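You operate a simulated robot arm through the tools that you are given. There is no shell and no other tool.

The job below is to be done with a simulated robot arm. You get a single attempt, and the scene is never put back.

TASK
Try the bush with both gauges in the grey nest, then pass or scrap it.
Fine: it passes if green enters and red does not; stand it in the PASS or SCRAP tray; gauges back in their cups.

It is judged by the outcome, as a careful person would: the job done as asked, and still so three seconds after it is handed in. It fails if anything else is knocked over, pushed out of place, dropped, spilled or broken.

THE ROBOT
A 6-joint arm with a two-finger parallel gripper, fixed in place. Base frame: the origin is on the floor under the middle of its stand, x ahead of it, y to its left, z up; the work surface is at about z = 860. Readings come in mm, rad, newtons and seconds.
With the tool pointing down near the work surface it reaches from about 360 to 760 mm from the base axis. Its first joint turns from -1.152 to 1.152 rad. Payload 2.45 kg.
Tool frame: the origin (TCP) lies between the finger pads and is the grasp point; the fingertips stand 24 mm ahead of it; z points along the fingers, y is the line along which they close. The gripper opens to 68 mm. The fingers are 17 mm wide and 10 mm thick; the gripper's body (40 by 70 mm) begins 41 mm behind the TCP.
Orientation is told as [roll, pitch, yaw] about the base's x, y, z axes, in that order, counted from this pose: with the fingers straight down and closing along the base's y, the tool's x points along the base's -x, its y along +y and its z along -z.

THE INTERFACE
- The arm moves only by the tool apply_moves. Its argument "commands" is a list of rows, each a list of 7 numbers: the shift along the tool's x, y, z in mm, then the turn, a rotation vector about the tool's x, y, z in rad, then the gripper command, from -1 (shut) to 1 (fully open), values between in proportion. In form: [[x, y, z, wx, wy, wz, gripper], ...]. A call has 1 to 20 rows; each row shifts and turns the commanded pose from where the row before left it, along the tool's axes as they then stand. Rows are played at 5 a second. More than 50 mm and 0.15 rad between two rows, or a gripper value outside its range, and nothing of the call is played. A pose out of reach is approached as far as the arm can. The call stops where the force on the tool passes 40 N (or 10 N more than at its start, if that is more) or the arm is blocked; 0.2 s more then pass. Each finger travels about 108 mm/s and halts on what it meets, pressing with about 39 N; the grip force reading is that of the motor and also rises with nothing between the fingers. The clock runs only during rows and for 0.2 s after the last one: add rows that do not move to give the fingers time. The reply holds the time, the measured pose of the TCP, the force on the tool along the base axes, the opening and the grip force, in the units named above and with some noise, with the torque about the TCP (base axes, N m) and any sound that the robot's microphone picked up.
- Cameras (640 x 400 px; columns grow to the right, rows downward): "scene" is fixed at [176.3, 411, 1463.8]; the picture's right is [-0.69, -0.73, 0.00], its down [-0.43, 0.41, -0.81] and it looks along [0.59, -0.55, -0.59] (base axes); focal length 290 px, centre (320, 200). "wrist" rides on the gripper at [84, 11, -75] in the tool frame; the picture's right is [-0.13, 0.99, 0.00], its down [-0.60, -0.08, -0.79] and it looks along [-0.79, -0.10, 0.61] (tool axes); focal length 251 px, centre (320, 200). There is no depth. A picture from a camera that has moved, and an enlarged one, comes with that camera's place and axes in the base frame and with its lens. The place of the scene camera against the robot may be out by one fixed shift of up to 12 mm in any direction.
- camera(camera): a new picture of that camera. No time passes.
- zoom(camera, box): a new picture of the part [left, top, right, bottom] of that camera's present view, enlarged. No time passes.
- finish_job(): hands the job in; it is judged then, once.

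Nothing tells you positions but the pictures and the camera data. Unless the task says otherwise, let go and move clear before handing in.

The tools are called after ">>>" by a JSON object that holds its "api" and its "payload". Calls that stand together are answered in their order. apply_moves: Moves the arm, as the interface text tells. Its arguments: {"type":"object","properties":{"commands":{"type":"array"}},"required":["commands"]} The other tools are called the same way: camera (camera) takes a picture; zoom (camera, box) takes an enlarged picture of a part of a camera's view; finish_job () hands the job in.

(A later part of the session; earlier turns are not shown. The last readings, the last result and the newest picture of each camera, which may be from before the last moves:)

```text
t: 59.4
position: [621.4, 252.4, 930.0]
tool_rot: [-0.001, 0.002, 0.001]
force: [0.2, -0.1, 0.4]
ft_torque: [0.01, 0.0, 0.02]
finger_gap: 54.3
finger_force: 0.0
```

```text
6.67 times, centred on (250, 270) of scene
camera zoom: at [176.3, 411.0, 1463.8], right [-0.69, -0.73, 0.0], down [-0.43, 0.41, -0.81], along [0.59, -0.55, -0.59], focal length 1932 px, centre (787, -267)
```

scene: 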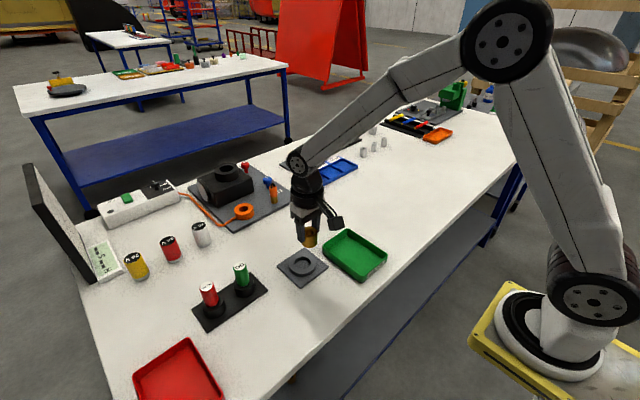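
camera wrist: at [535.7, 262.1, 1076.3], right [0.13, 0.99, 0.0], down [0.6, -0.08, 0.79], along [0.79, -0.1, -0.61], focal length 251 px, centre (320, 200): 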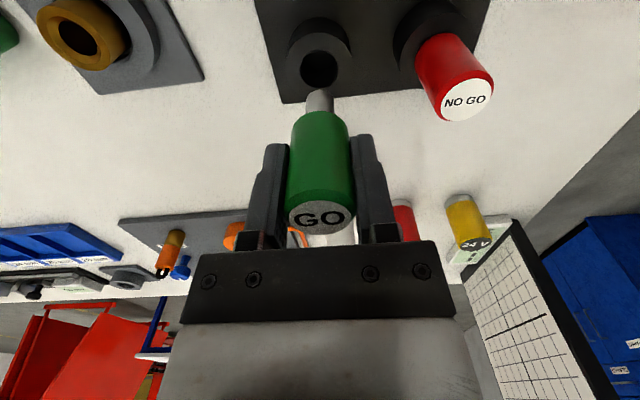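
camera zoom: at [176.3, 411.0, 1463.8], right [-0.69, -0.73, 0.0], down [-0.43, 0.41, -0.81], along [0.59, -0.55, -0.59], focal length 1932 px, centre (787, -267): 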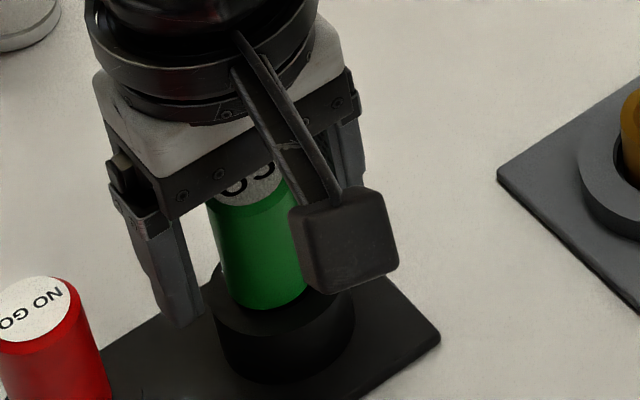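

The GO gauge stands in its cup. I will rise and go over the NO GO gauge, whose top I place near (620.5, 330.5, 952).

>>> {"api": "apply_moves", "payload": {"commands": [[0, 0, -10, 0, 0, 0, 0.6], [0, 0, -20, 0, 0, 0, 0.6], [0, 0, -25, 0, 0, 0, 0.6], [0, 0, -25, 0, 0, 0, 0.6], [0, 19.6, 0, 0, 0, 0, 0.6], [0, 19.6, 0, 0, 0, 0, 0.6], [0, 19.6, 0, 0, 0, 0, 0.6], [0, 19.6, 0, 0, 0, 0, 0.6], [0, 0, 0, 0, 0, 0, 0.6], [0, 0, 0, 0, 0, 0, 0.6]]}}

>>> {"api": "camera", "payload": {"camera": "wrist"}}

>>> {"api": "zoom", "payload": {"camera": "wrist", "box": [220, 0, 400, 140]}}

>>> {"api": "zoom", "payload": {"camera": "scene", "box": [180, 230, 280, 330]}}

```text
t: 61.6
position: [621.3, 329.8, 1010.1]
tool_rot: [-0.001, 0.0, 0.0]
force: [0.5, 0.6, -0.9]
ft_torque: [-0.02, 0.0, -0.02]
finger_gap: 54.4
finger_force: 0.0
```

```text
taken
camera wrist: at [538.1, 340.7, 1085.2], right [0.13, 0.99, 0.0], down [0.6, -0.08, 0.79], along [0.79, -0.1, -0.61], focal length 251 px, centre (320, 200)
```

wrist: 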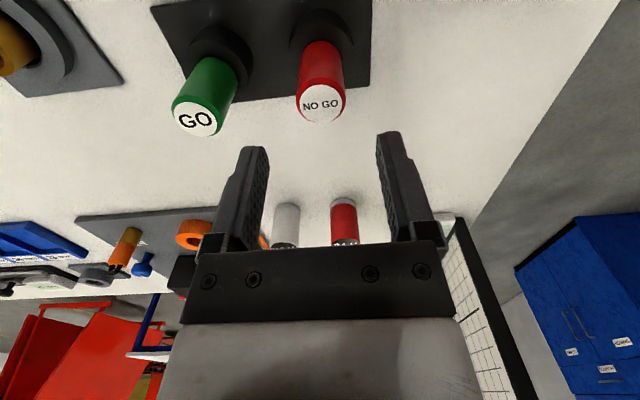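

```text
2.86 times, centred on (310, 70) of wrist
camera zoom: at [538.1, 340.7, 1085.2], right [0.13, 0.99, 0.0], down [0.6, -0.08, 0.79], along [0.79, -0.1, -0.61], focal length 718 px, centre (349, 571)
```

zoom: 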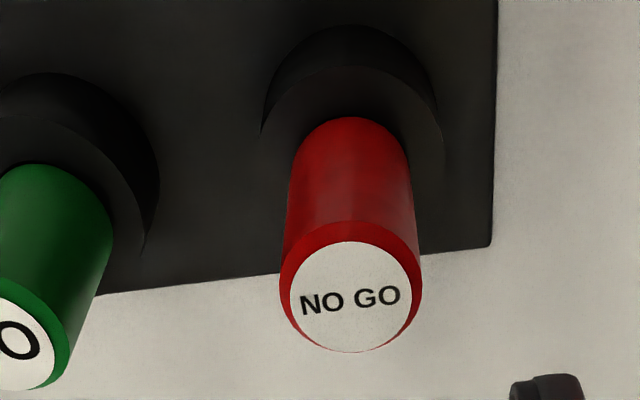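

```text
4.00 times, centred on (230, 280) of scene
camera zoom: at [176.3, 411.0, 1463.8], right [-0.69, -0.73, 0.0], down [-0.43, 0.41, -0.81], along [0.59, -0.55, -0.59], focal length 1160 px, centre (680, -120)
```

zoom: 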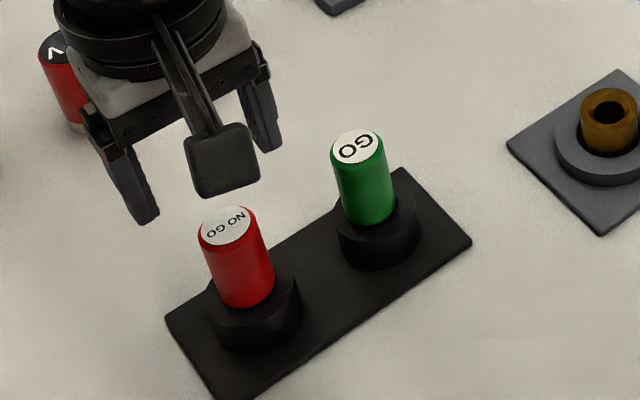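

I will correct by about 1.7 mm back and 1.5 mm left, lower around the red handle and check before closing.

>>> {"api": "apply_moves", "payload": {"commands": [[1.7, 1.5, 0, 0, 0, 0, 0.6], [0, 0, 16, 0, 0, 0, 0.6], [0, 0, 16, 0, 0, 0, 0.6], [0, 0, 16, 0, 0, 0, 0.6], [0, 0, 14, 0, 0, 0, 0.6], [0, 0, 8, 0, 0, 0, 0.6], [0, 0, 0, 0, 0, 0, 0.6], [0, 0, 0, 0, 0, 0, 0.6]]}}

>>> {"api": "zoom", "payload": {"camera": "wrist", "box": [200, 60, 440, 260]}}

>>> {"api": "zoom", "payload": {"camera": "scene", "box": [180, 230, 280, 330]}}

```text
t: 63.4
position: [618.8, 331.0, 940.9]
tool_rot: [-0.001, 0.0, 0.0]
force: [-0.5, 0.4, -0.1]
ft_torque: [0.02, -0.02, -0.01]
finger_gap: 54.3
finger_force: 0.0
```

```text
2.00 times, centred on (320, 160) of wrist
camera zoom: at [535.1, 342.4, 1016.5], right [0.13, 0.99, 0.0], down [0.6, -0.08, 0.79], along [0.79, -0.1, -0.61], focal length 503 px, centre (320, 280)
```

zoom: 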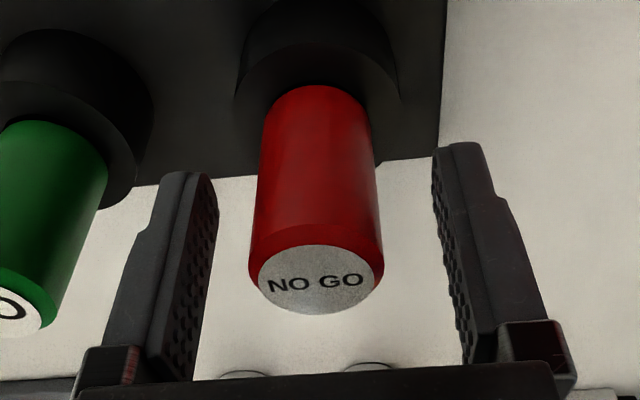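

```text
4.00 times, centred on (230, 280) of scene
camera zoom: at [176.3, 411.0, 1463.8], right [-0.69, -0.73, 0.0], down [-0.43, 0.41, -0.81], along [0.59, -0.55, -0.59], focal length 1160 px, centre (680, -120)
```

zoom: 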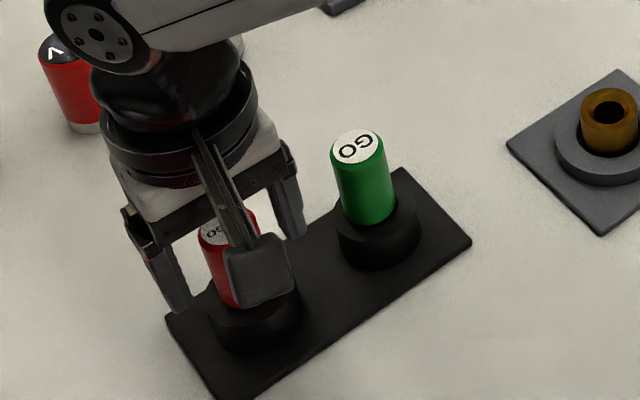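

The red handle is centred between the fingers. I will lower 11 mm and close.

>>> {"api": "apply_moves", "payload": {"commands": [[0, 0, 6, 0, 0, 0, 0.6], [0, 0, 5, 0, 0, 0, 0.6], [0, 0, 0, 0, 0, 0, 0.3], [0, 0, 0, 0, 0, 0, 0.1], [0, 0, 0, 0, 0, 0, 0], [0, 0, 0, 0, 0, 0, -1], [0, 0, 0, 0, 0, 0, -1], [0, 0, 0, 0, 0, 0, -1]]}}

>>> {"api": "zoom", "payload": {"camera": "wrist", "box": [200, 60, 440, 260]}}

>>> {"api": "zoom", "payload": {"camera": "scene", "box": [180, 230, 280, 330]}}

```text
t: 65.2
position: [618.5, 330.1, 929.5]
tool_rot: [0.0, 0.002, 0.0]
force: [0.2, -0.6, 0.3]
ft_torque: [0.09, 0.0, 0.01]
finger_gap: 28.8
finger_force: 38.7
```

```text
2.00 times, centred on (320, 160) of wrist
camera zoom: at [535.4, 341.8, 1005.0], right [0.13, 0.99, 0.0], down [0.6, -0.08, 0.79], along [0.79, -0.1, -0.61], focal length 503 px, centre (320, 280)
```

zoom: 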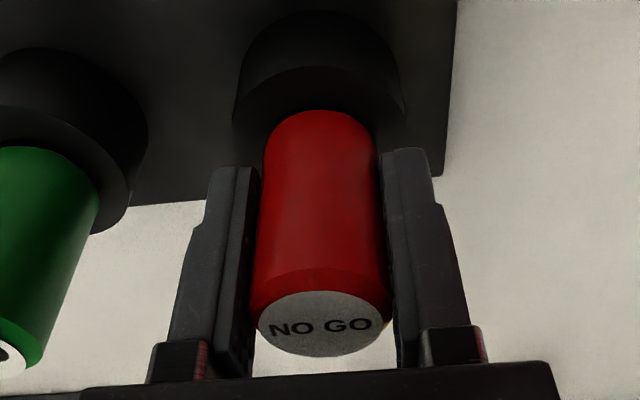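

```text
4.00 times, centred on (230, 280) of scene
camera zoom: at [176.3, 411.0, 1463.8], right [-0.69, -0.73, 0.0], down [-0.43, 0.41, -0.81], along [0.59, -0.55, -0.59], focal length 1160 px, centre (680, -120)
```

zoom: 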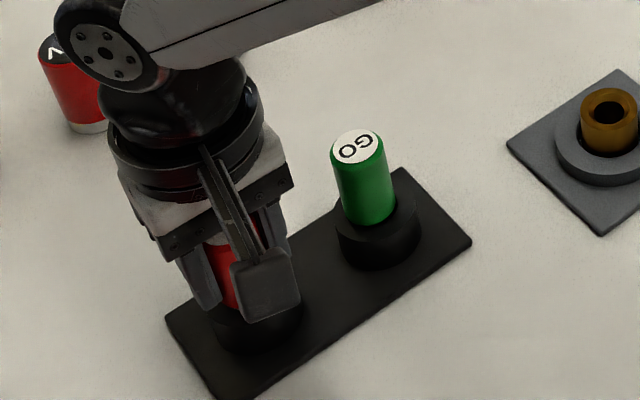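

The NO GO gauge is gripped at camera pose (535.4, 341.8, 1005.0), which I will note for the return. I will lift it high enough to pass above the GO gauge.

>>> {"api": "apply_moves", "payload": {"commands": [[0, 0, -4, 0, 0, 0, -1], [0, 0, -8, 0, 0, 0, -1], [0, 0, -12, 0, 0, 0, -1], [0, 0, -16, 0, 0, 0, -1], [0, 0, -20, 0, 0, 0, -1], [0, 0, -20, 0, 0, 0, -1], [0, 0, -20, 0, 0, 0, -1], [0, 0, -15, 0, 0, 0, -1], [0, 0, 0, 0, 0, 0, -1], [0, 0, 0, 0, 0, 0, -1]]}}

>>> {"api": "zoom", "payload": {"camera": "wrist", "box": [200, 0, 440, 240]}}

>>> {"api": "zoom", "payload": {"camera": "scene", "box": [180, 210, 280, 310]}}

```text
t: 67.4
position: [617.6, 330.8, 1043.2]
tool_rot: [0.001, 0.0, 0.0]
force: [1.1, -0.2, -0.9]
ft_torque: [0.0, -0.01, -0.01]
finger_gap: 29.1
finger_force: 38.7
```

```text
1.67 times, centred on (320, 120) of wrist
camera zoom: at [534.0, 342.5, 1119.2], right [0.13, 0.99, 0.0], down [0.6, -0.08, 0.79], along [0.79, -0.1, -0.61], focal length 419 px, centre (320, 333)
```

zoom: 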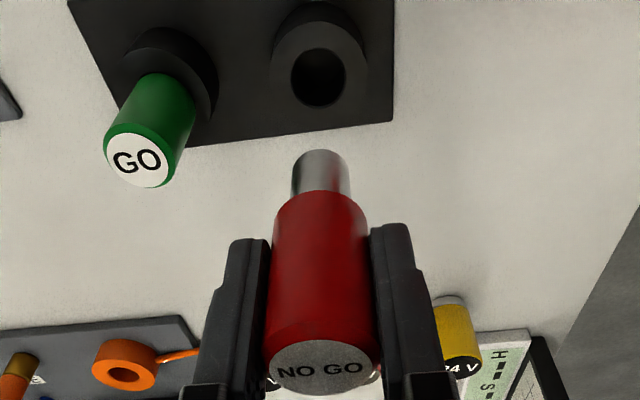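

```text
4.00 times, centred on (230, 260) of scene
camera zoom: at [176.3, 411.0, 1463.8], right [-0.69, -0.73, 0.0], down [-0.43, 0.41, -0.81], along [0.59, -0.55, -0.59], focal length 1160 px, centre (680, -40)
```

zoom: 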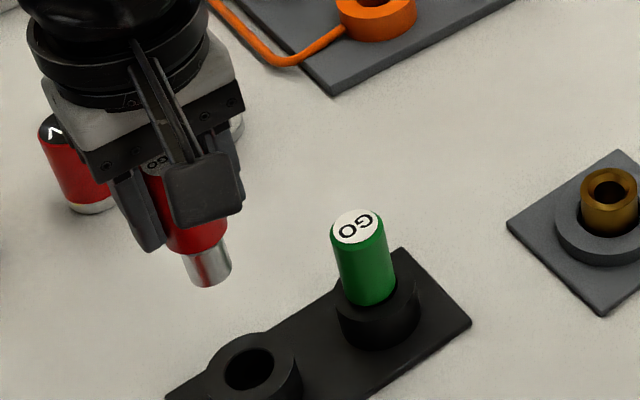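

>>> {"api": "apply_moves", "payload": {"commands": [[4.6, -28.9, 0, 0, 0, 0, -1], [4.6, -28.9, 0, 0, 0, 0, -1], [4.6, -28.9, 0, 0, 0, 0, -1], [4.6, -28.9, 0, 0, 0, 0, -1], [4.6, -28.9, 0, 0, 0, 0, -1], [4.6, -28.9, 0, 0, 0, 0, -1], [4.6, -28.9, 0, 0, 0, 0, -1], [4.6, -28.7, 0, 0, 0, 0, -1], [0, 0, 20, 0, 0, 0, -1], [0, 0, 20, 0, 0, 0, -1], [0, 0, 20, 0, 0, 0, -1], [0, 0, 0, 0, 0, 0, -1], [0, 0, 0, 0, 0, 0, -1]]}}

>>> {"api": "zoom", "payload": {"camera": "wrist", "box": [220, 0, 420, 220]}}

>>> {"api": "zoom", "payload": {"camera": "scene", "box": [280, 210, 340, 270]}}

```text
t: 70.2
position: [581.0, 99.4, 985.0]
tool_rot: [0.0, 0.001, 0.0]
force: [0.4, -0.7, -1.3]
ft_torque: [-0.01, 0.02, 0.0]
finger_gap: 29.2
finger_force: 39.1
```

```text
1.82 times, centred on (320, 110) of wrist
camera zoom: at [498.0, 111.8, 1061.0], right [0.13, 0.99, 0.0], down [0.6, -0.08, 0.79], along [0.79, -0.1, -0.61], focal length 457 px, centre (320, 364)
```

zoom: 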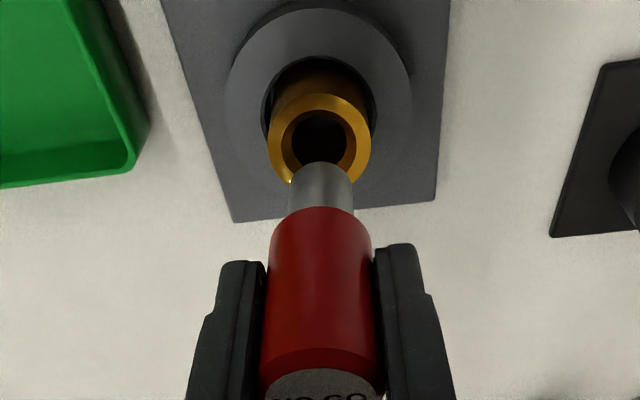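

```text
6.67 times, centred on (310, 240) of scene
camera zoom: at [176.3, 411.0, 1463.8], right [-0.69, -0.73, 0.0], down [-0.43, 0.41, -0.81], along [0.59, -0.55, -0.59], focal length 1932 px, centre (387, -67)
```

zoom: 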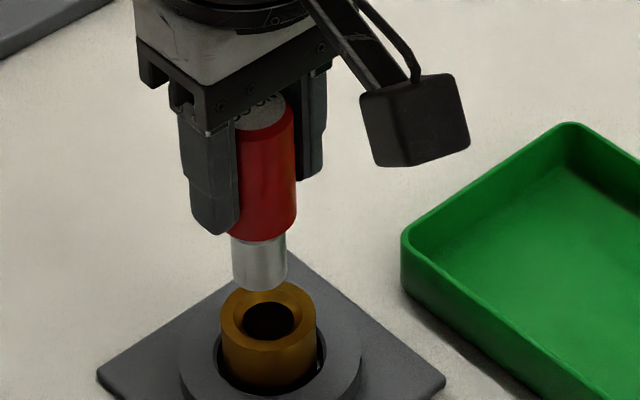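

The red plug is visibly thicker than the green one. I will shift it about 2.5 mm back and come closer to check alignment again.

>>> {"api": "apply_moves", "payload": {"commands": [[2.7, 0, 0, 0, 0, 0, -1], [0, 0, 5, 0, 0, 0, -1], [0, 0, 5, 0, 0, 0, -1], [0, 0, 4, 0, 0, 0, -1], [0, 0, 0, 0, 0, 0, -1], [0, 0, 0, 0, 0, 0, -1]]}}

>>> {"api": "zoom", "payload": {"camera": "wrist", "box": [240, 20, 400, 180]}}

>>> {"api": "zoom", "payload": {"camera": "scene", "box": [280, 220, 340, 270]}}

```text
t: 71.6
position: [578.4, 99.7, 969.6]
tool_rot: [0.001, 0.0, 0.0]
force: [-1.1, 0.3, -1.0]
ft_torque: [0.05, 0.03, 0.02]
finger_gap: 29.3
finger_force: 38.9
```

```text
2.50 times, centred on (320, 100) of wrist
camera zoom: at [495.1, 110.3, 1046.7], right [0.13, 0.99, 0.0], down [0.6, -0.08, 0.79], along [0.79, -0.1, -0.61], focal length 629 px, centre (320, 450)
```

zoom: 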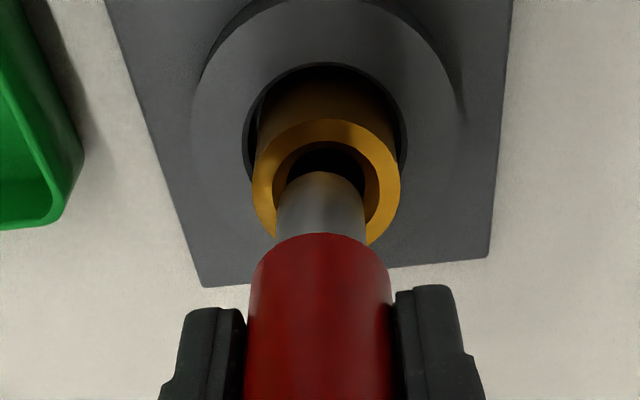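

```text
8.00 times, centred on (310, 245) of scene
camera zoom: at [176.3, 411.0, 1463.8], right [-0.69, -0.73, 0.0], down [-0.43, 0.41, -0.81], along [0.59, -0.55, -0.59], focal length 2319 px, centre (400, -160)
```

zoom: 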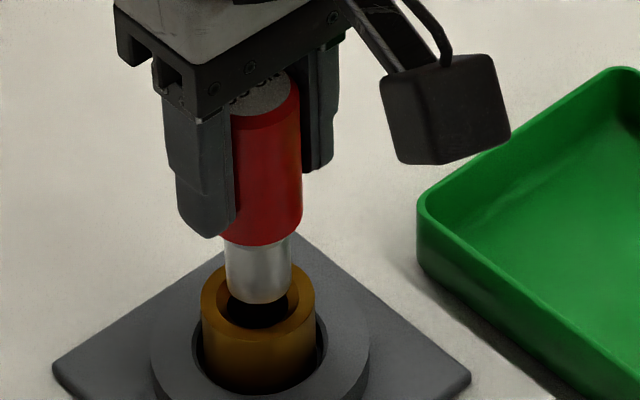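

>>> {"api": "apply_moves", "payload": {"commands": [[0.6, 1.4, 0, 0, 0, 0, -1], [0, 0, 2, 0, 0, 0, -1], [0, 0, 2, 0, 0, 0, -1], [0, 0, 2, 0, 0, 0, -1], [0, 0, 0, 0, 0, 0, -1], [0, 0, 0, 0, 0, 0, -1]]}}

>>> {"api": "zoom", "payload": {"camera": "wrist", "box": [240, 20, 400, 180]}}

>>> {"api": "zoom", "payload": {"camera": "scene", "box": [280, 220, 340, 270]}}

```text
t: 73.0
position: [578.6, 100.6, 965.9]
tool_rot: [0.0, -0.001, -0.001]
force: [-0.7, -0.8, -0.3]
ft_torque: [-0.01, 0.01, -0.04]
finger_gap: 28.9
finger_force: 39.0
```

```text
2.50 times, centred on (320, 100) of wrist
camera zoom: at [494.9, 111.9, 1041.2], right [0.13, 0.99, 0.0], down [0.6, -0.08, 0.79], along [0.79, -0.1, -0.61], focal length 629 px, centre (320, 450)
```

zoom: 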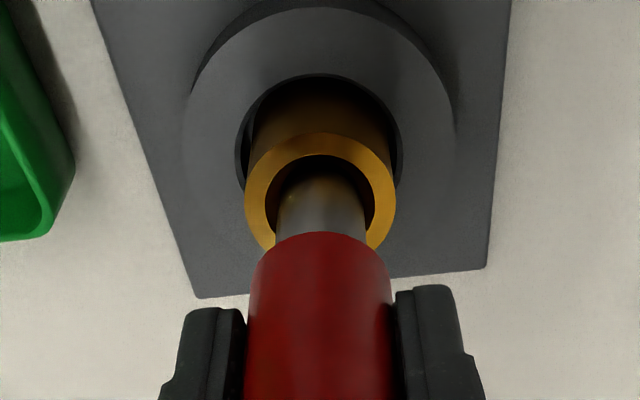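

```text
8.00 times, centred on (310, 245) of scene
camera zoom: at [176.3, 411.0, 1463.8], right [-0.69, -0.73, 0.0], down [-0.43, 0.41, -0.81], along [0.59, -0.55, -0.59], focal length 2319 px, centre (400, -160)
```

zoom: 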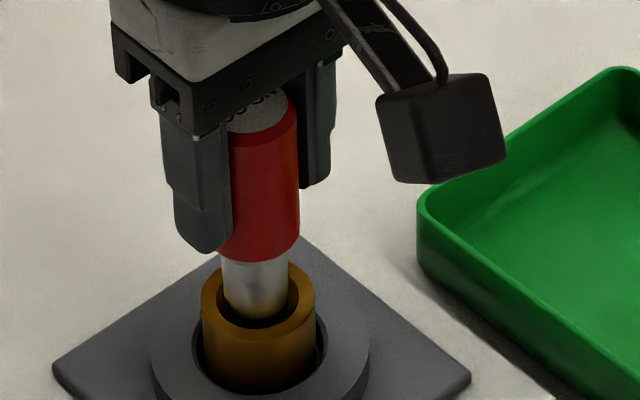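

>>> {"api": "apply_moves", "payload": {"commands": [[0.8, 0, 1, 0, 0, 0, -1], [0, 0, 1, 0, 0, 0, -1], [0, 0, 1, 0, 0, 0, -1], [0, 0, 0, 0, 0, 0, -1]]}}

>>> {"api": "apply_moves", "payload": {"commands": [[0, 0, 1, 0, 0, 0, -1], [0, 0, 1, 0, 0, 0, -1], [0, 0, 0, 0, 0, 0, -1]]}}

>>> {"api": "apply_moves", "payload": {"commands": [[0, 0, 1, 0, 0, 0, -1], [0, 0, 1, 0, 0, 0, -1], [0, 0, 0, 0, 0, 0, -1]]}}

>>> {"api": "zoom", "payload": {"camera": "wrist", "box": [240, 20, 400, 180]}}

>>> {"api": "zoom", "payload": {"camera": "scene", "box": [280, 220, 340, 270]}}

```text
t: 74.0
position: [578.8, 100.2, 964.2]
tool_rot: [0.0, -0.006, 0.0]
force: [-4.3, -10.2, 34.3]
ft_torque: [-0.77, 0.1, -0.07]
finger_gap: 29.2
finger_force: 39.2
```

```text
t: 74.8
position: [579.0, 101.0, 961.6]
tool_rot: [0.002, -0.007, 0.0]
force: [0.7, -7.6, 31.2]
ft_torque: [-0.51, -0.25, -0.07]
finger_gap: 29.0
finger_force: 38.8
```

```text
t: 75.6
position: [578.9, 102.5, 959.8]
tool_rot: [0.003, -0.004, 0.001]
force: [0.9, -8.6, 31.8]
ft_torque: [-0.47, -0.15, -0.05]
finger_gap: 28.9
finger_force: 39.2
```

```text
2.50 times, centred on (320, 100) of wrist
camera zoom: at [494.9, 112.4, 1034.9], right [0.13, 0.99, 0.0], down [0.6, -0.08, 0.8], along [0.79, -0.1, -0.6], focal length 629 px, centre (320, 450)
```

zoom: 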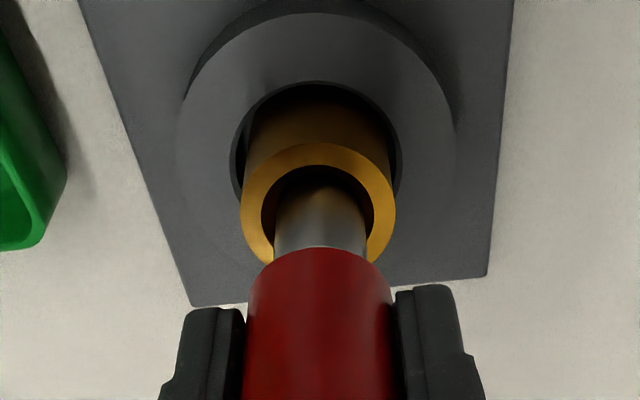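

```text
8.00 times, centred on (310, 245) of scene
camera zoom: at [175.7, 410.7, 1464.0], right [-0.69, -0.73, 0.0], down [-0.43, 0.41, -0.81], along [0.59, -0.55, -0.59], focal length 2319 px, centre (400, -160)
```

zoom: 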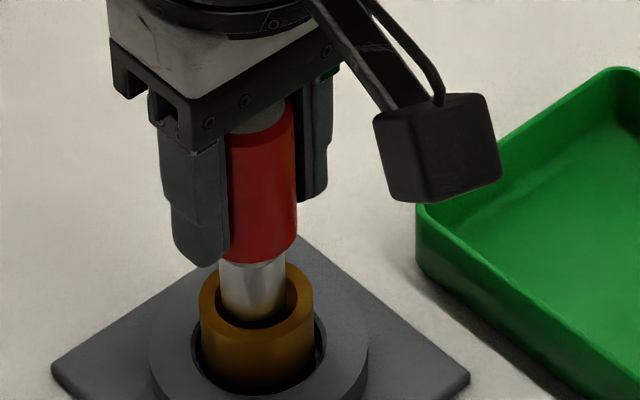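

NO GO met solid resistance right at the chamfer, with over 30 N and the gauge slipping up slightly in the grip. I will back off, re-centre by about 0.7 mm and try once more to rule out misalignment.

>>> {"api": "apply_moves", "payload": {"commands": [[0, 0, -2, 0, 0, 0, -1], [0, 0, -2, 0, 0, 0, -1], [0.7, -0.7, 0, 0, 0, 0, -1], [0, 0, 0, 0, 0, 0, -1], [0, 0, 0, 0, 0, 0, -1]]}}

>>> {"api": "zoom", "payload": {"camera": "wrist", "box": [240, 20, 400, 180]}}

>>> {"api": "zoom", "payload": {"camera": "scene", "box": [280, 220, 340, 270]}}

```text
t: 76.8
position: [576.2, 100.8, 961.4]
tool_rot: [0.002, 0.002, 0.001]
force: [0.0, -0.2, -0.4]
ft_torque: [-0.01, -0.03, 0.0]
finger_gap: 28.8
finger_force: 39.1
```

```text
2.50 times, centred on (320, 100) of wrist
camera zoom: at [492.7, 111.8, 1036.9], right [0.13, 0.99, 0.0], down [0.6, -0.08, 0.79], along [0.79, -0.1, -0.61], focal length 629 px, centre (320, 450)
```

zoom: 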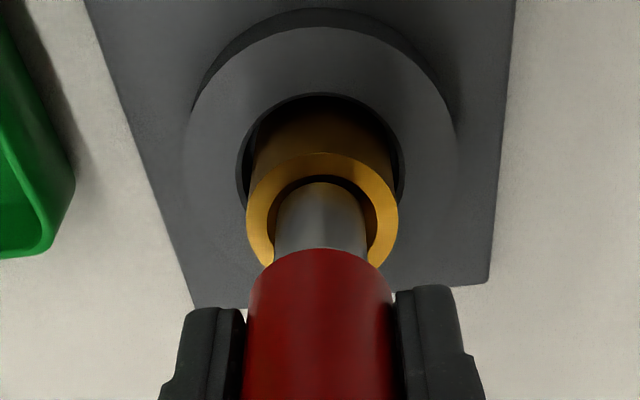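

```text
8.00 times, centred on (310, 245) of scene
camera zoom: at [176.3, 411.0, 1463.8], right [-0.69, -0.73, 0.0], down [-0.43, 0.41, -0.81], along [0.59, -0.55, -0.59], focal length 2319 px, centre (400, -160)
```

zoom: 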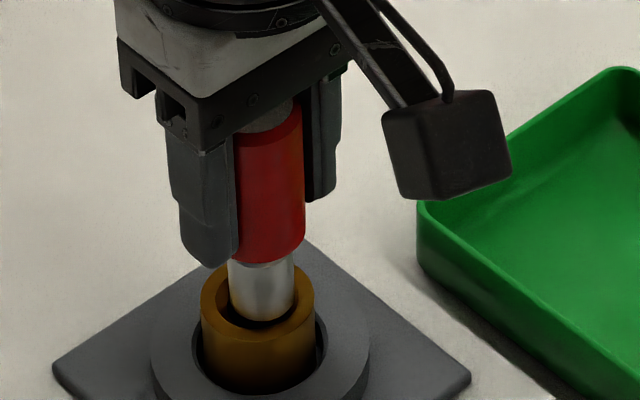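

>>> {"api": "apply_moves", "payload": {"commands": [[-1.6, 0, 0, 0, 0, 0, -1], [0, 0, 0, 0, 0, 0, -1], [0, 0, 0, 0, 0, 0, -1]]}}

>>> {"api": "zoom", "payload": {"camera": "wrist", "box": [240, 20, 400, 180]}}

>>> {"api": "zoom", "payload": {"camera": "scene", "box": [280, 220, 340, 270]}}

```text
t: 77.6
position: [577.8, 101.4, 961.3]
tool_rot: [0.0, 0.0, -0.001]
force: [0.4, -0.5, -0.6]
ft_torque: [0.01, 0.02, -0.03]
finger_gap: 29.1
finger_force: 39.5
```

```text
2.50 times, centred on (320, 100) of wrist
camera zoom: at [494.8, 112.0, 1037.8], right [0.13, 0.99, 0.0], down [0.6, -0.08, 0.79], along [0.79, -0.1, -0.61], focal length 629 px, centre (320, 450)
```

zoom: 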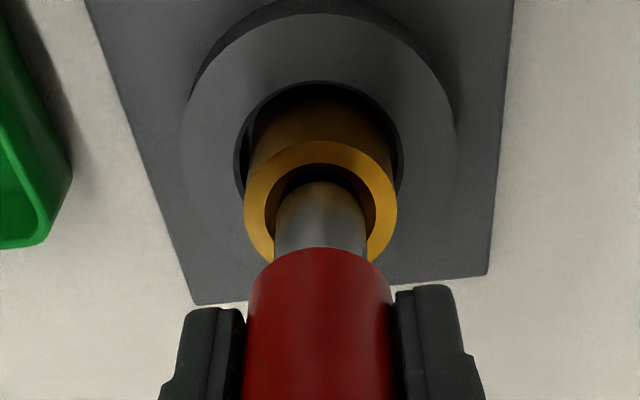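

```text
8.00 times, centred on (310, 245) of scene
camera zoom: at [176.3, 411.0, 1463.8], right [-0.69, -0.73, 0.0], down [-0.43, 0.41, -0.81], along [0.59, -0.55, -0.59], focal length 2319 px, centre (400, -160)
```

zoom: 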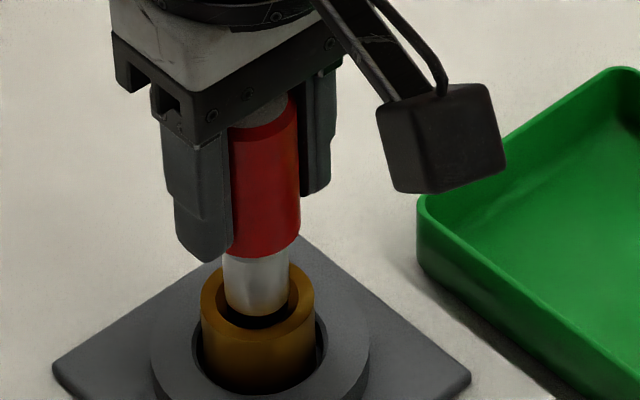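

The plug is now well centred. I will lower again in 1 mm steps.

>>> {"api": "apply_moves", "payload": {"commands": [[0, 0, 1, 0, 0, 0, -1], [0, 0, 0, 0, 0, 0, -1]]}}

>>> {"api": "apply_moves", "payload": {"commands": [[0, 0, 1, 0, 0, 0, -1], [0, 0, 0, 0, 0, 0, -1]]}}

>>> {"api": "apply_moves", "payload": {"commands": [[0, 0, 1, 0, 0, 0, -1], [0, 0, 0, 0, 0, 0, -1]]}}

>>> {"api": "zoom", "payload": {"camera": "wrist", "box": [240, 20, 400, 180]}}

>>> {"api": "zoom", "payload": {"camera": "scene", "box": [280, 220, 340, 270]}}

```text
t: 78.2
position: [577.2, 100.5, 960.0]
tool_rot: [0.0, 0.0, 0.001]
force: [-0.1, -1.3, -0.5]
ft_torque: [0.0, -0.01, 0.0]
finger_gap: 28.8
finger_force: 39.0
```

```text
t: 78.8
position: [578.1, 100.5, 960.2]
tool_rot: [0.0, 0.0, -0.001]
force: [-2.1, -1.8, 8.7]
ft_torque: [-0.25, 0.14, -0.03]
finger_gap: 29.1
finger_force: 39.2
```

```text
t: 79.4
position: [578.0, 101.1, 959.3]
tool_rot: [0.0, -0.002, 0.0]
force: [-7.6, -6.5, 26.2]
ft_torque: [-0.51, 0.34, -0.08]
finger_gap: 29.0
finger_force: 39.3
```

```text
2.50 times, centred on (320, 100) of wrist
camera zoom: at [494.7, 111.8, 1035.2], right [0.13, 0.99, 0.0], down [0.6, -0.08, 0.79], along [0.79, -0.1, -0.61], focal length 629 px, centre (320, 450)
```

zoom: 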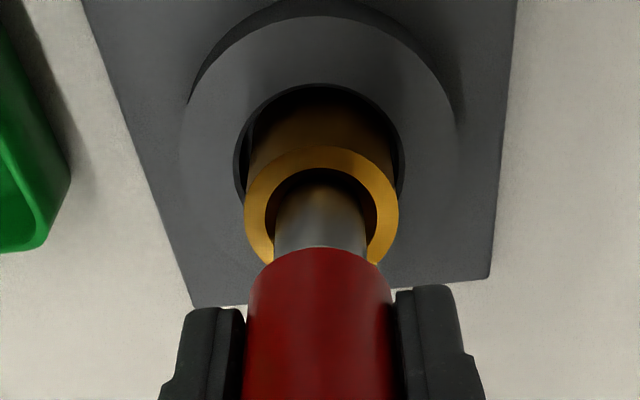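

```text
8.00 times, centred on (310, 245) of scene
camera zoom: at [175.6, 410.7, 1464.0], right [-0.69, -0.73, 0.0], down [-0.43, 0.41, -0.81], along [0.59, -0.55, -0.59], focal length 2319 px, centre (400, -160)
```

zoom: 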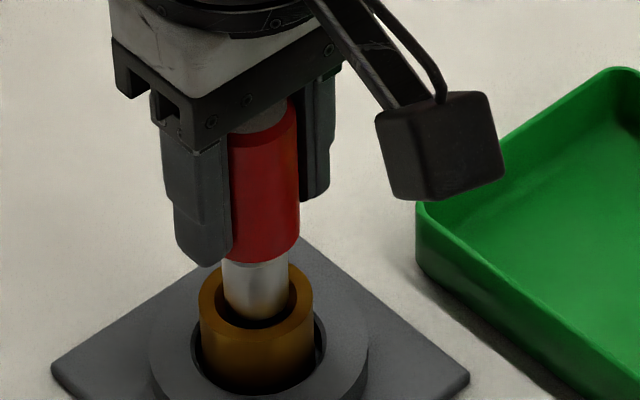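

With the plug centred, NO GO again stops at the chamfer with most of the plug still showing, so red does not enter. The bush passes. I will lift the red gauge off, check the bush stays put, and return the gauge.

>>> {"api": "apply_moves", "payload": {"commands": [[0, 0, -3, 0, 0, 0, -1], [0, 0, -4, 0, 0, 0, -1], [0, 0, -5, 0, 0, 0, -1], [0, 0, -10, 0, 0, 0, -1], [0, 0, 0, 0, 0, 0, -1]]}}

>>> {"api": "zoom", "payload": {"camera": "scene", "box": [280, 210, 340, 270]}}

```text
t: 80.6
position: [577.5, 100.0, 981.3]
tool_rot: [0.001, -0.001, -0.001]
force: [-0.4, 0.1, -1.1]
ft_torque: [-0.01, -0.02, 0.01]
finger_gap: 28.8
finger_force: 39.4
```

```text
6.67 times, centred on (310, 240) of scene
camera zoom: at [176.3, 411.0, 1463.8], right [-0.69, -0.73, 0.0], down [-0.43, 0.41, -0.81], along [0.59, -0.55, -0.59], focal length 1932 px, centre (387, -67)
```

zoom: 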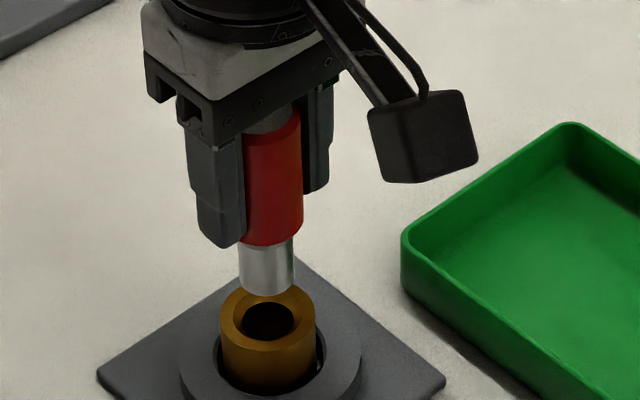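

>>> {"api": "apply_moves", "payload": {"commands": [[0, 0, -20, 0, 0, 0, -1], [0, 0, -25, 0, 0, 0, -1], [0, 0, -20, 0, 0, 0, -1], [-5.1, 28.7, 0, 0, 0, 0, -1], [-5.1, 28.7, 0, 0, 0, 0, -1], [-5.1, 28.7, 0, 0, 0, 0, -1], [-5.1, 28.7, 0, 0, 0, 0, -1], [-5.1, 28.7, 0, 0, 0, 0, -1], [-5.1, 28.7, 0, 0, 0, 0, -1], [-5.1, 28.7, 0, 0, 0, 0, -1], [-5.1, 28.7, 0, 0, 0, 0, -1], [0, 0, 0, 0, 0, 0, -1], [0, 0, 0, 0, 0, 0, -1]]}}

>>> {"api": "zoom", "payload": {"camera": "wrist", "box": [200, 0, 440, 240]}}

>>> {"api": "zoom", "payload": {"camera": "scene", "box": [180, 210, 280, 310]}}

```text
t: 83.4
position: [619.1, 331.7, 1047.4]
tool_rot: [0.001, 0.001, 0.001]
force: [0.1, 1.1, -0.3]
ft_torque: [-0.01, -0.01, -0.03]
finger_gap: 28.9
finger_force: 38.6
```

```text
1.67 times, centred on (320, 120) of wrist
camera zoom: at [536.4, 342.4, 1123.1], right [0.13, 0.99, 0.0], down [0.6, -0.08, 0.79], along [0.79, -0.1, -0.61], focal length 419 px, centre (320, 333)
```

zoom: 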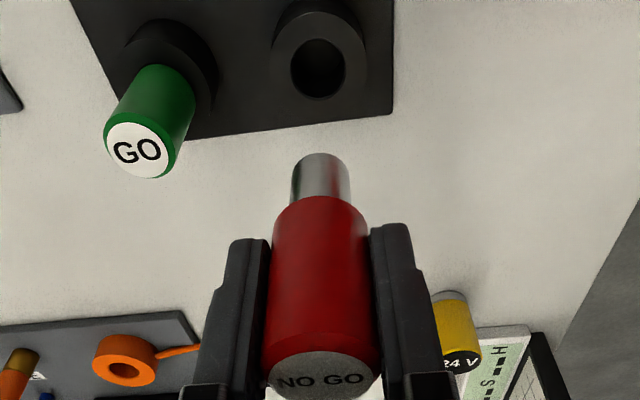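

```text
4.00 times, centred on (230, 260) of scene
camera zoom: at [176.3, 411.0, 1463.8], right [-0.69, -0.73, 0.0], down [-0.43, 0.41, -0.81], along [0.59, -0.55, -0.59], focal length 1160 px, centre (680, -40)
```

zoom: 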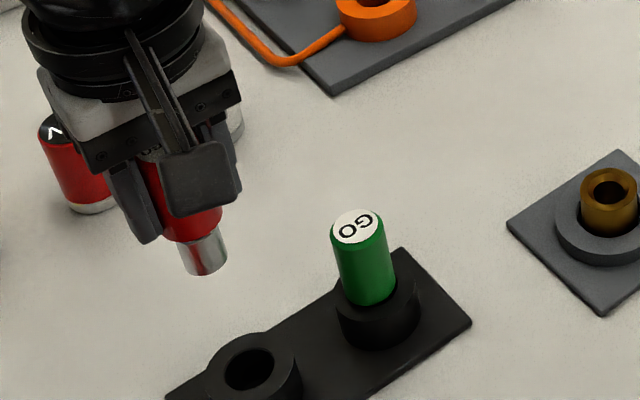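

>>> {"api": "apply_moves", "payload": {"commands": [[1, -0.6, 10, 0, 0, 0, -1], [0, 0, 20, 0, 0, 0, -1], [0, 0, 20, 0, 0, 0, -1], [0, 0, 15, 0, 0, 0, -1], [0, 0, 8, 0, 0, 0, -1], [0, 0, 0, 0, 0, 0, -1], [0, 0, 0, 0, 0, 0, -1]]}}

>>> {"api": "zoom", "payload": {"camera": "wrist", "box": [240, 20, 400, 180]}}

>>> {"api": "zoom", "payload": {"camera": "scene", "box": [190, 250, 250, 310]}}

```text
t: 85.0
position: [615.8, 328.6, 973.0]
tool_rot: [0.0, 0.0, 0.0]
force: [0.3, 0.9, -0.1]
ft_torque: [0.02, -0.04, 0.0]
finger_gap: 28.8
finger_force: 39.5
```

```text
2.50 times, centred on (320, 100) of wrist
camera zoom: at [533.3, 339.3, 1048.3], right [0.13, 0.99, 0.0], down [0.6, -0.08, 0.79], along [0.79, -0.1, -0.61], focal length 629 px, centre (320, 450)
```

zoom: 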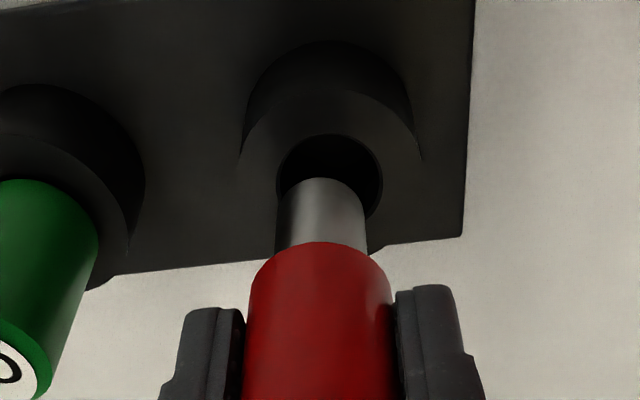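

```text
6.67 times, centred on (220, 280) of scene
camera zoom: at [176.3, 411.0, 1463.8], right [-0.69, -0.73, 0.0], down [-0.43, 0.41, -0.81], along [0.59, -0.55, -0.59], focal length 1932 px, centre (987, -333)
```

zoom: 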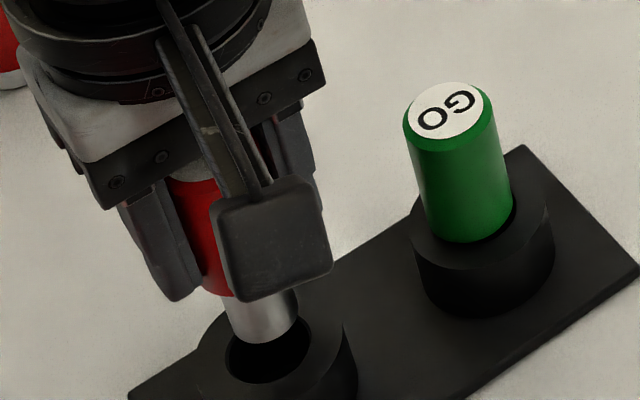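

The arm settled about 2 mm short. I will shift about 1.4 mm forward and 2.3 mm left, then check again over the cup.

>>> {"api": "apply_moves", "payload": {"commands": [[-1.4, 2.3, 0, 0, 0, 0, -1], [0, 0, 4, 0, 0, 0, -1], [0, 0, 0, 0, 0, 0, -1], [0, 0, 0, 0, 0, 0, -1]]}}

>>> {"api": "zoom", "payload": {"camera": "wrist", "box": [240, 20, 400, 180]}}

>>> {"api": "zoom", "payload": {"camera": "scene", "box": [190, 250, 250, 310]}}

```text
t: 86.0
position: [619.2, 331.6, 970.5]
tool_rot: [0.001, -0.002, -0.001]
force: [-0.6, -0.7, -1.2]
ft_torque: [-0.01, -0.01, 0.01]
finger_gap: 29.0
finger_force: 39.2
```

```text
2.50 times, centred on (320, 100) of wrist
camera zoom: at [535.9, 343.1, 1045.3], right [0.13, 0.99, 0.0], down [0.6, -0.08, 0.79], along [0.79, -0.1, -0.61], focal length 629 px, centre (320, 450)
```

zoom: 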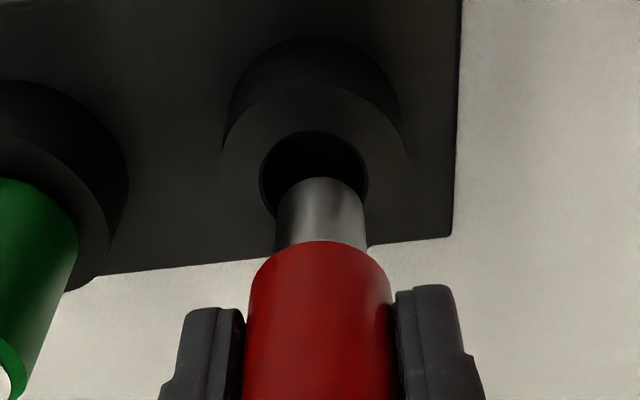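

```text
6.67 times, centred on (220, 280) of scene
camera zoom: at [176.3, 411.0, 1463.8], right [-0.69, -0.73, 0.0], down [-0.43, 0.41, -0.81], along [0.59, -0.55, -0.59], focal length 1932 px, centre (987, -333)
```

zoom: 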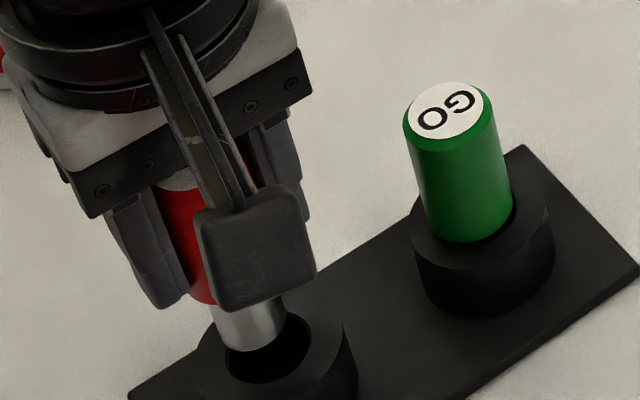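

>>> {"api": "apply_moves", "payload": {"commands": [[1.8, -1.5, 0, 0, 0, 0, -1], [0, 0, 3, 0, 0, 0, -1], [0, 0, 0, 0, 0, 0, -1], [0, 0, 0, 0, 0, 0, -1]]}}

>>> {"api": "zoom", "payload": {"camera": "wrist", "box": [240, 20, 400, 180]}}

>>> {"api": "zoom", "payload": {"camera": "scene", "box": [190, 250, 250, 310]}}

```text
t: 87.0
position: [617.3, 331.0, 966.1]
tool_rot: [0.001, 0.0, -0.001]
force: [-0.4, 0.0, -2.4]
ft_torque: [0.0, -0.04, 0.01]
finger_gap: 28.9
finger_force: 39.0
```

```text
2.50 times, centred on (320, 100) of wrist
camera zoom: at [534.6, 342.0, 1041.4], right [0.13, 0.99, 0.0], down [0.6, -0.08, 0.79], along [0.79, -0.1, -0.61], focal length 629 px, centre (320, 450)
```

zoom: 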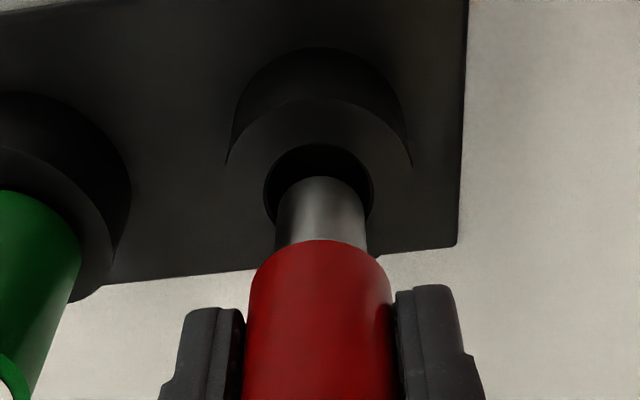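

```text
6.67 times, centred on (220, 280) of scene
camera zoom: at [176.3, 411.0, 1463.8], right [-0.69, -0.73, 0.0], down [-0.43, 0.41, -0.81], along [0.59, -0.55, -0.59], focal length 1932 px, centre (987, -333)
```

zoom: 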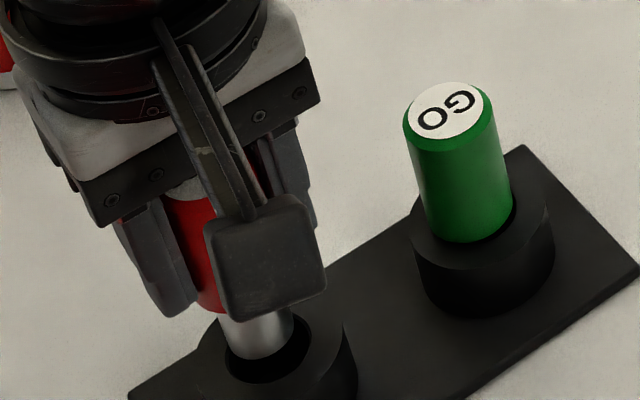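

>>> {"api": "apply_moves", "payload": {"commands": [[1.0, -0.4, 1, 0, 0, 0, -1], [0, 0, 2, 0, 0, 0, -1], [0, 0, 2, 0, 0, 0, -1], [0, 0, 2, 0, 0, 0, -1], [0, 0, 0, 0, 0, 0, -1]]}}

>>> {"api": "zoom", "payload": {"camera": "wrist", "box": [240, 20, 400, 180]}}

>>> {"api": "zoom", "payload": {"camera": "scene", "box": [190, 250, 250, 310]}}

```text
t: 88.2
position: [616.9, 329.7, 958.5]
tool_rot: [0.0, 0.0, 0.0]
force: [-1.3, -0.4, -0.8]
ft_torque: [0.0, 0.01, 0.01]
finger_gap: 29.2
finger_force: 38.9
```

```text
2.50 times, centred on (320, 100) of wrist
camera zoom: at [533.1, 340.7, 1034.2], right [0.13, 0.99, 0.0], down [0.6, -0.08, 0.79], along [0.79, -0.1, -0.61], focal length 629 px, centre (320, 450)
```

zoom: 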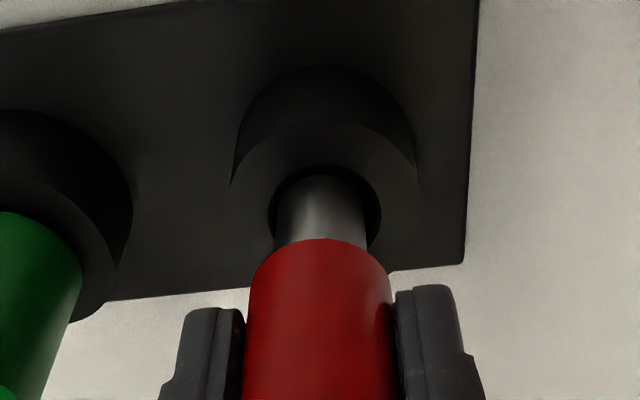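

```text
6.67 times, centred on (220, 280) of scene
camera zoom: at [176.3, 411.0, 1463.8], right [-0.69, -0.73, 0.0], down [-0.43, 0.41, -0.81], along [0.59, -0.55, -0.59], focal length 1932 px, centre (987, -333)
```

zoom: 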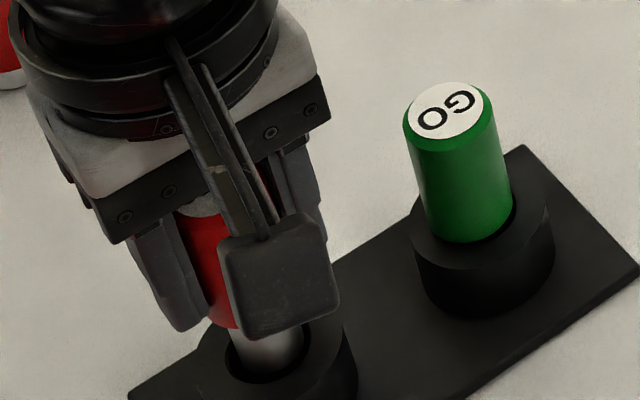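

>>> {"api": "apply_moves", "payload": {"commands": [[0, 0.6, 1.5, 0, 0, 0, -1], [0, 0, 1.5, 0, 0, 0, -1], [0, 0, 1.5, 0, 0, 0, -1], [0, 0, 1.5, 0, 0, 0, -1], [0, 0, 0, 0, 0, 0, -1]]}}

>>> {"api": "zoom", "payload": {"camera": "wrist", "box": [240, 20, 400, 180]}}

>>> {"api": "zoom", "payload": {"camera": "scene", "box": [190, 250, 250, 310]}}

```text
t: 89.4
position: [616.6, 330.6, 953.1]
tool_rot: [-0.001, -0.002, -0.001]
force: [0.1, -1.0, -0.9]
ft_torque: [-0.04, -0.03, 0.01]
finger_gap: 29.0
finger_force: 38.9
```

```text
2.50 times, centred on (320, 100) of wrist
camera zoom: at [533.1, 341.9, 1028.8], right [0.13, 0.99, 0.0], down [0.6, -0.08, 0.79], along [0.79, -0.1, -0.61], focal length 629 px, centre (320, 450)
```

zoom: 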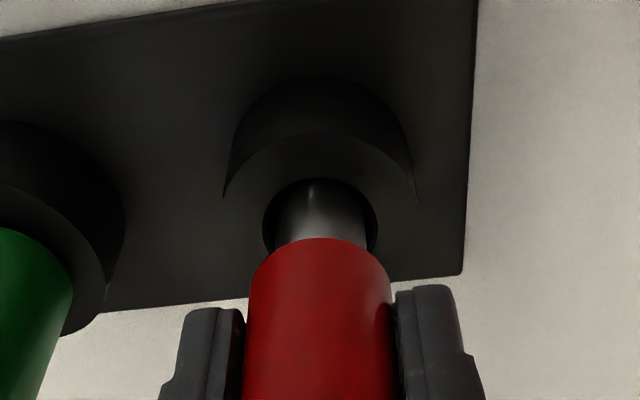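

```text
6.67 times, centred on (220, 280) of scene
camera zoom: at [176.3, 411.0, 1463.8], right [-0.69, -0.73, 0.0], down [-0.43, 0.41, -0.81], along [0.59, -0.55, -0.59], focal length 1932 px, centre (987, -333)
```

zoom: 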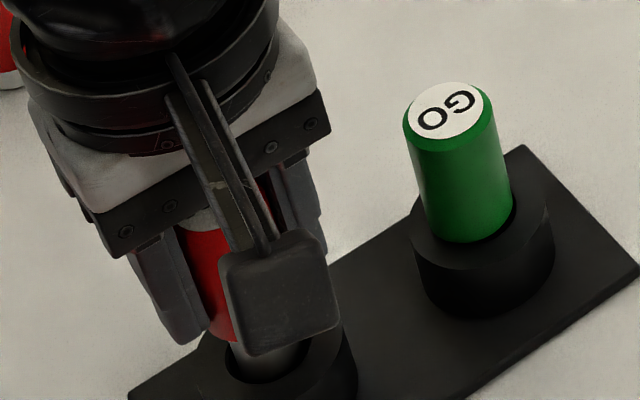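

The plug is centred in the hole and starting to enter. I will continue lowering.

>>> {"api": "apply_moves", "payload": {"commands": [[0, 0, 1.5, 0, 0, 0, -1], [0, 0, 1.5, 0, 0, 0, -1], [0, 0, 1.5, 0, 0, 0, -1], [0, 0, 1.5, 0, 0, 0, -1], [0, 0, 0, 0, 0, 0, -1]]}}

>>> {"api": "apply_moves", "payload": {"commands": [[0, 0, 1.5, 0, 0, 0, -1], [0, 0, 1.5, 0, 0, 0, -1], [0, 0, 0, 0, 0, 0, -1]]}}

>>> {"api": "apply_moves", "payload": {"commands": [[0, 0, 1.5, 0, 0, 0, -1], [0, 0, 1.5, 0, 0, 0, -1], [0, 0, 0, 0, 0, 0, -1]]}}

>>> {"api": "zoom", "payload": {"camera": "wrist", "box": [240, 20, 400, 180]}}

>>> {"api": "zoom", "payload": {"camera": "scene", "box": [190, 250, 250, 310]}}

```text
t: 90.6
position: [617.9, 330.1, 948.1]
tool_rot: [-0.001, 0.0, 0.001]
force: [0.2, -1.8, -1.9]
ft_torque: [0.04, 0.01, -0.01]
finger_gap: 29.3
finger_force: 38.7
```

```text
t: 91.4
position: [617.4, 330.6, 944.1]
tool_rot: [0.001, 0.001, -0.001]
force: [-0.6, 1.0, -1.0]
ft_torque: [0.01, -0.02, -0.02]
finger_gap: 29.1
finger_force: 39.1
```

```text
t: 92.2
position: [616.6, 331.6, 941.1]
tool_rot: [0.0, 0.001, 0.0]
force: [-0.5, 0.0, -0.3]
ft_torque: [-0.01, 0.03, 0.01]
finger_gap: 28.9
finger_force: 39.0
```

```text
2.50 times, centred on (320, 100) of wrist
camera zoom: at [533.2, 341.8, 1017.6], right [0.13, 0.99, 0.0], down [0.6, -0.08, 0.79], along [0.79, -0.1, -0.61], focal length 629 px, centre (320, 450)
```

zoom: 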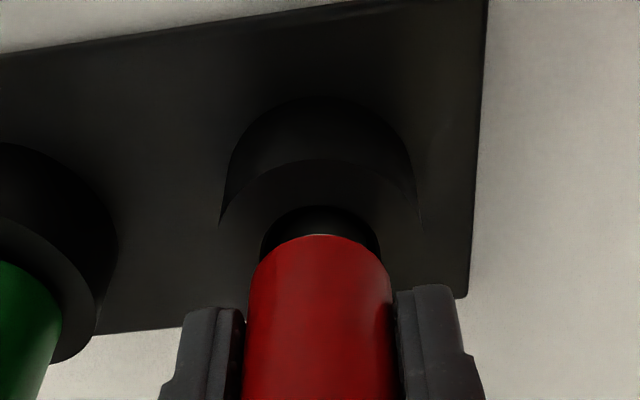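

```text
6.67 times, centred on (220, 280) of scene
camera zoom: at [176.3, 411.0, 1463.8], right [-0.69, -0.73, 0.0], down [-0.43, 0.41, -0.81], along [0.59, -0.55, -0.59], focal length 1932 px, centre (987, -333)
```

zoom: 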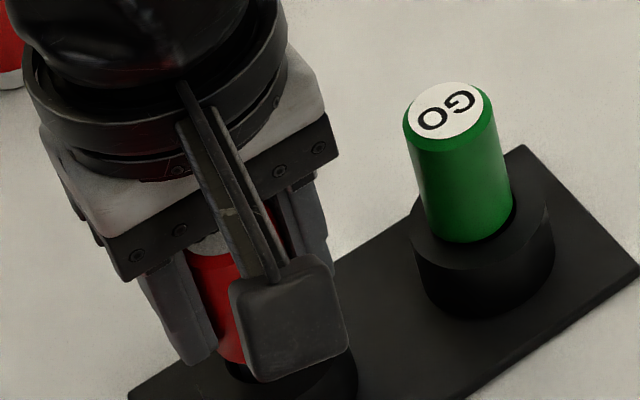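

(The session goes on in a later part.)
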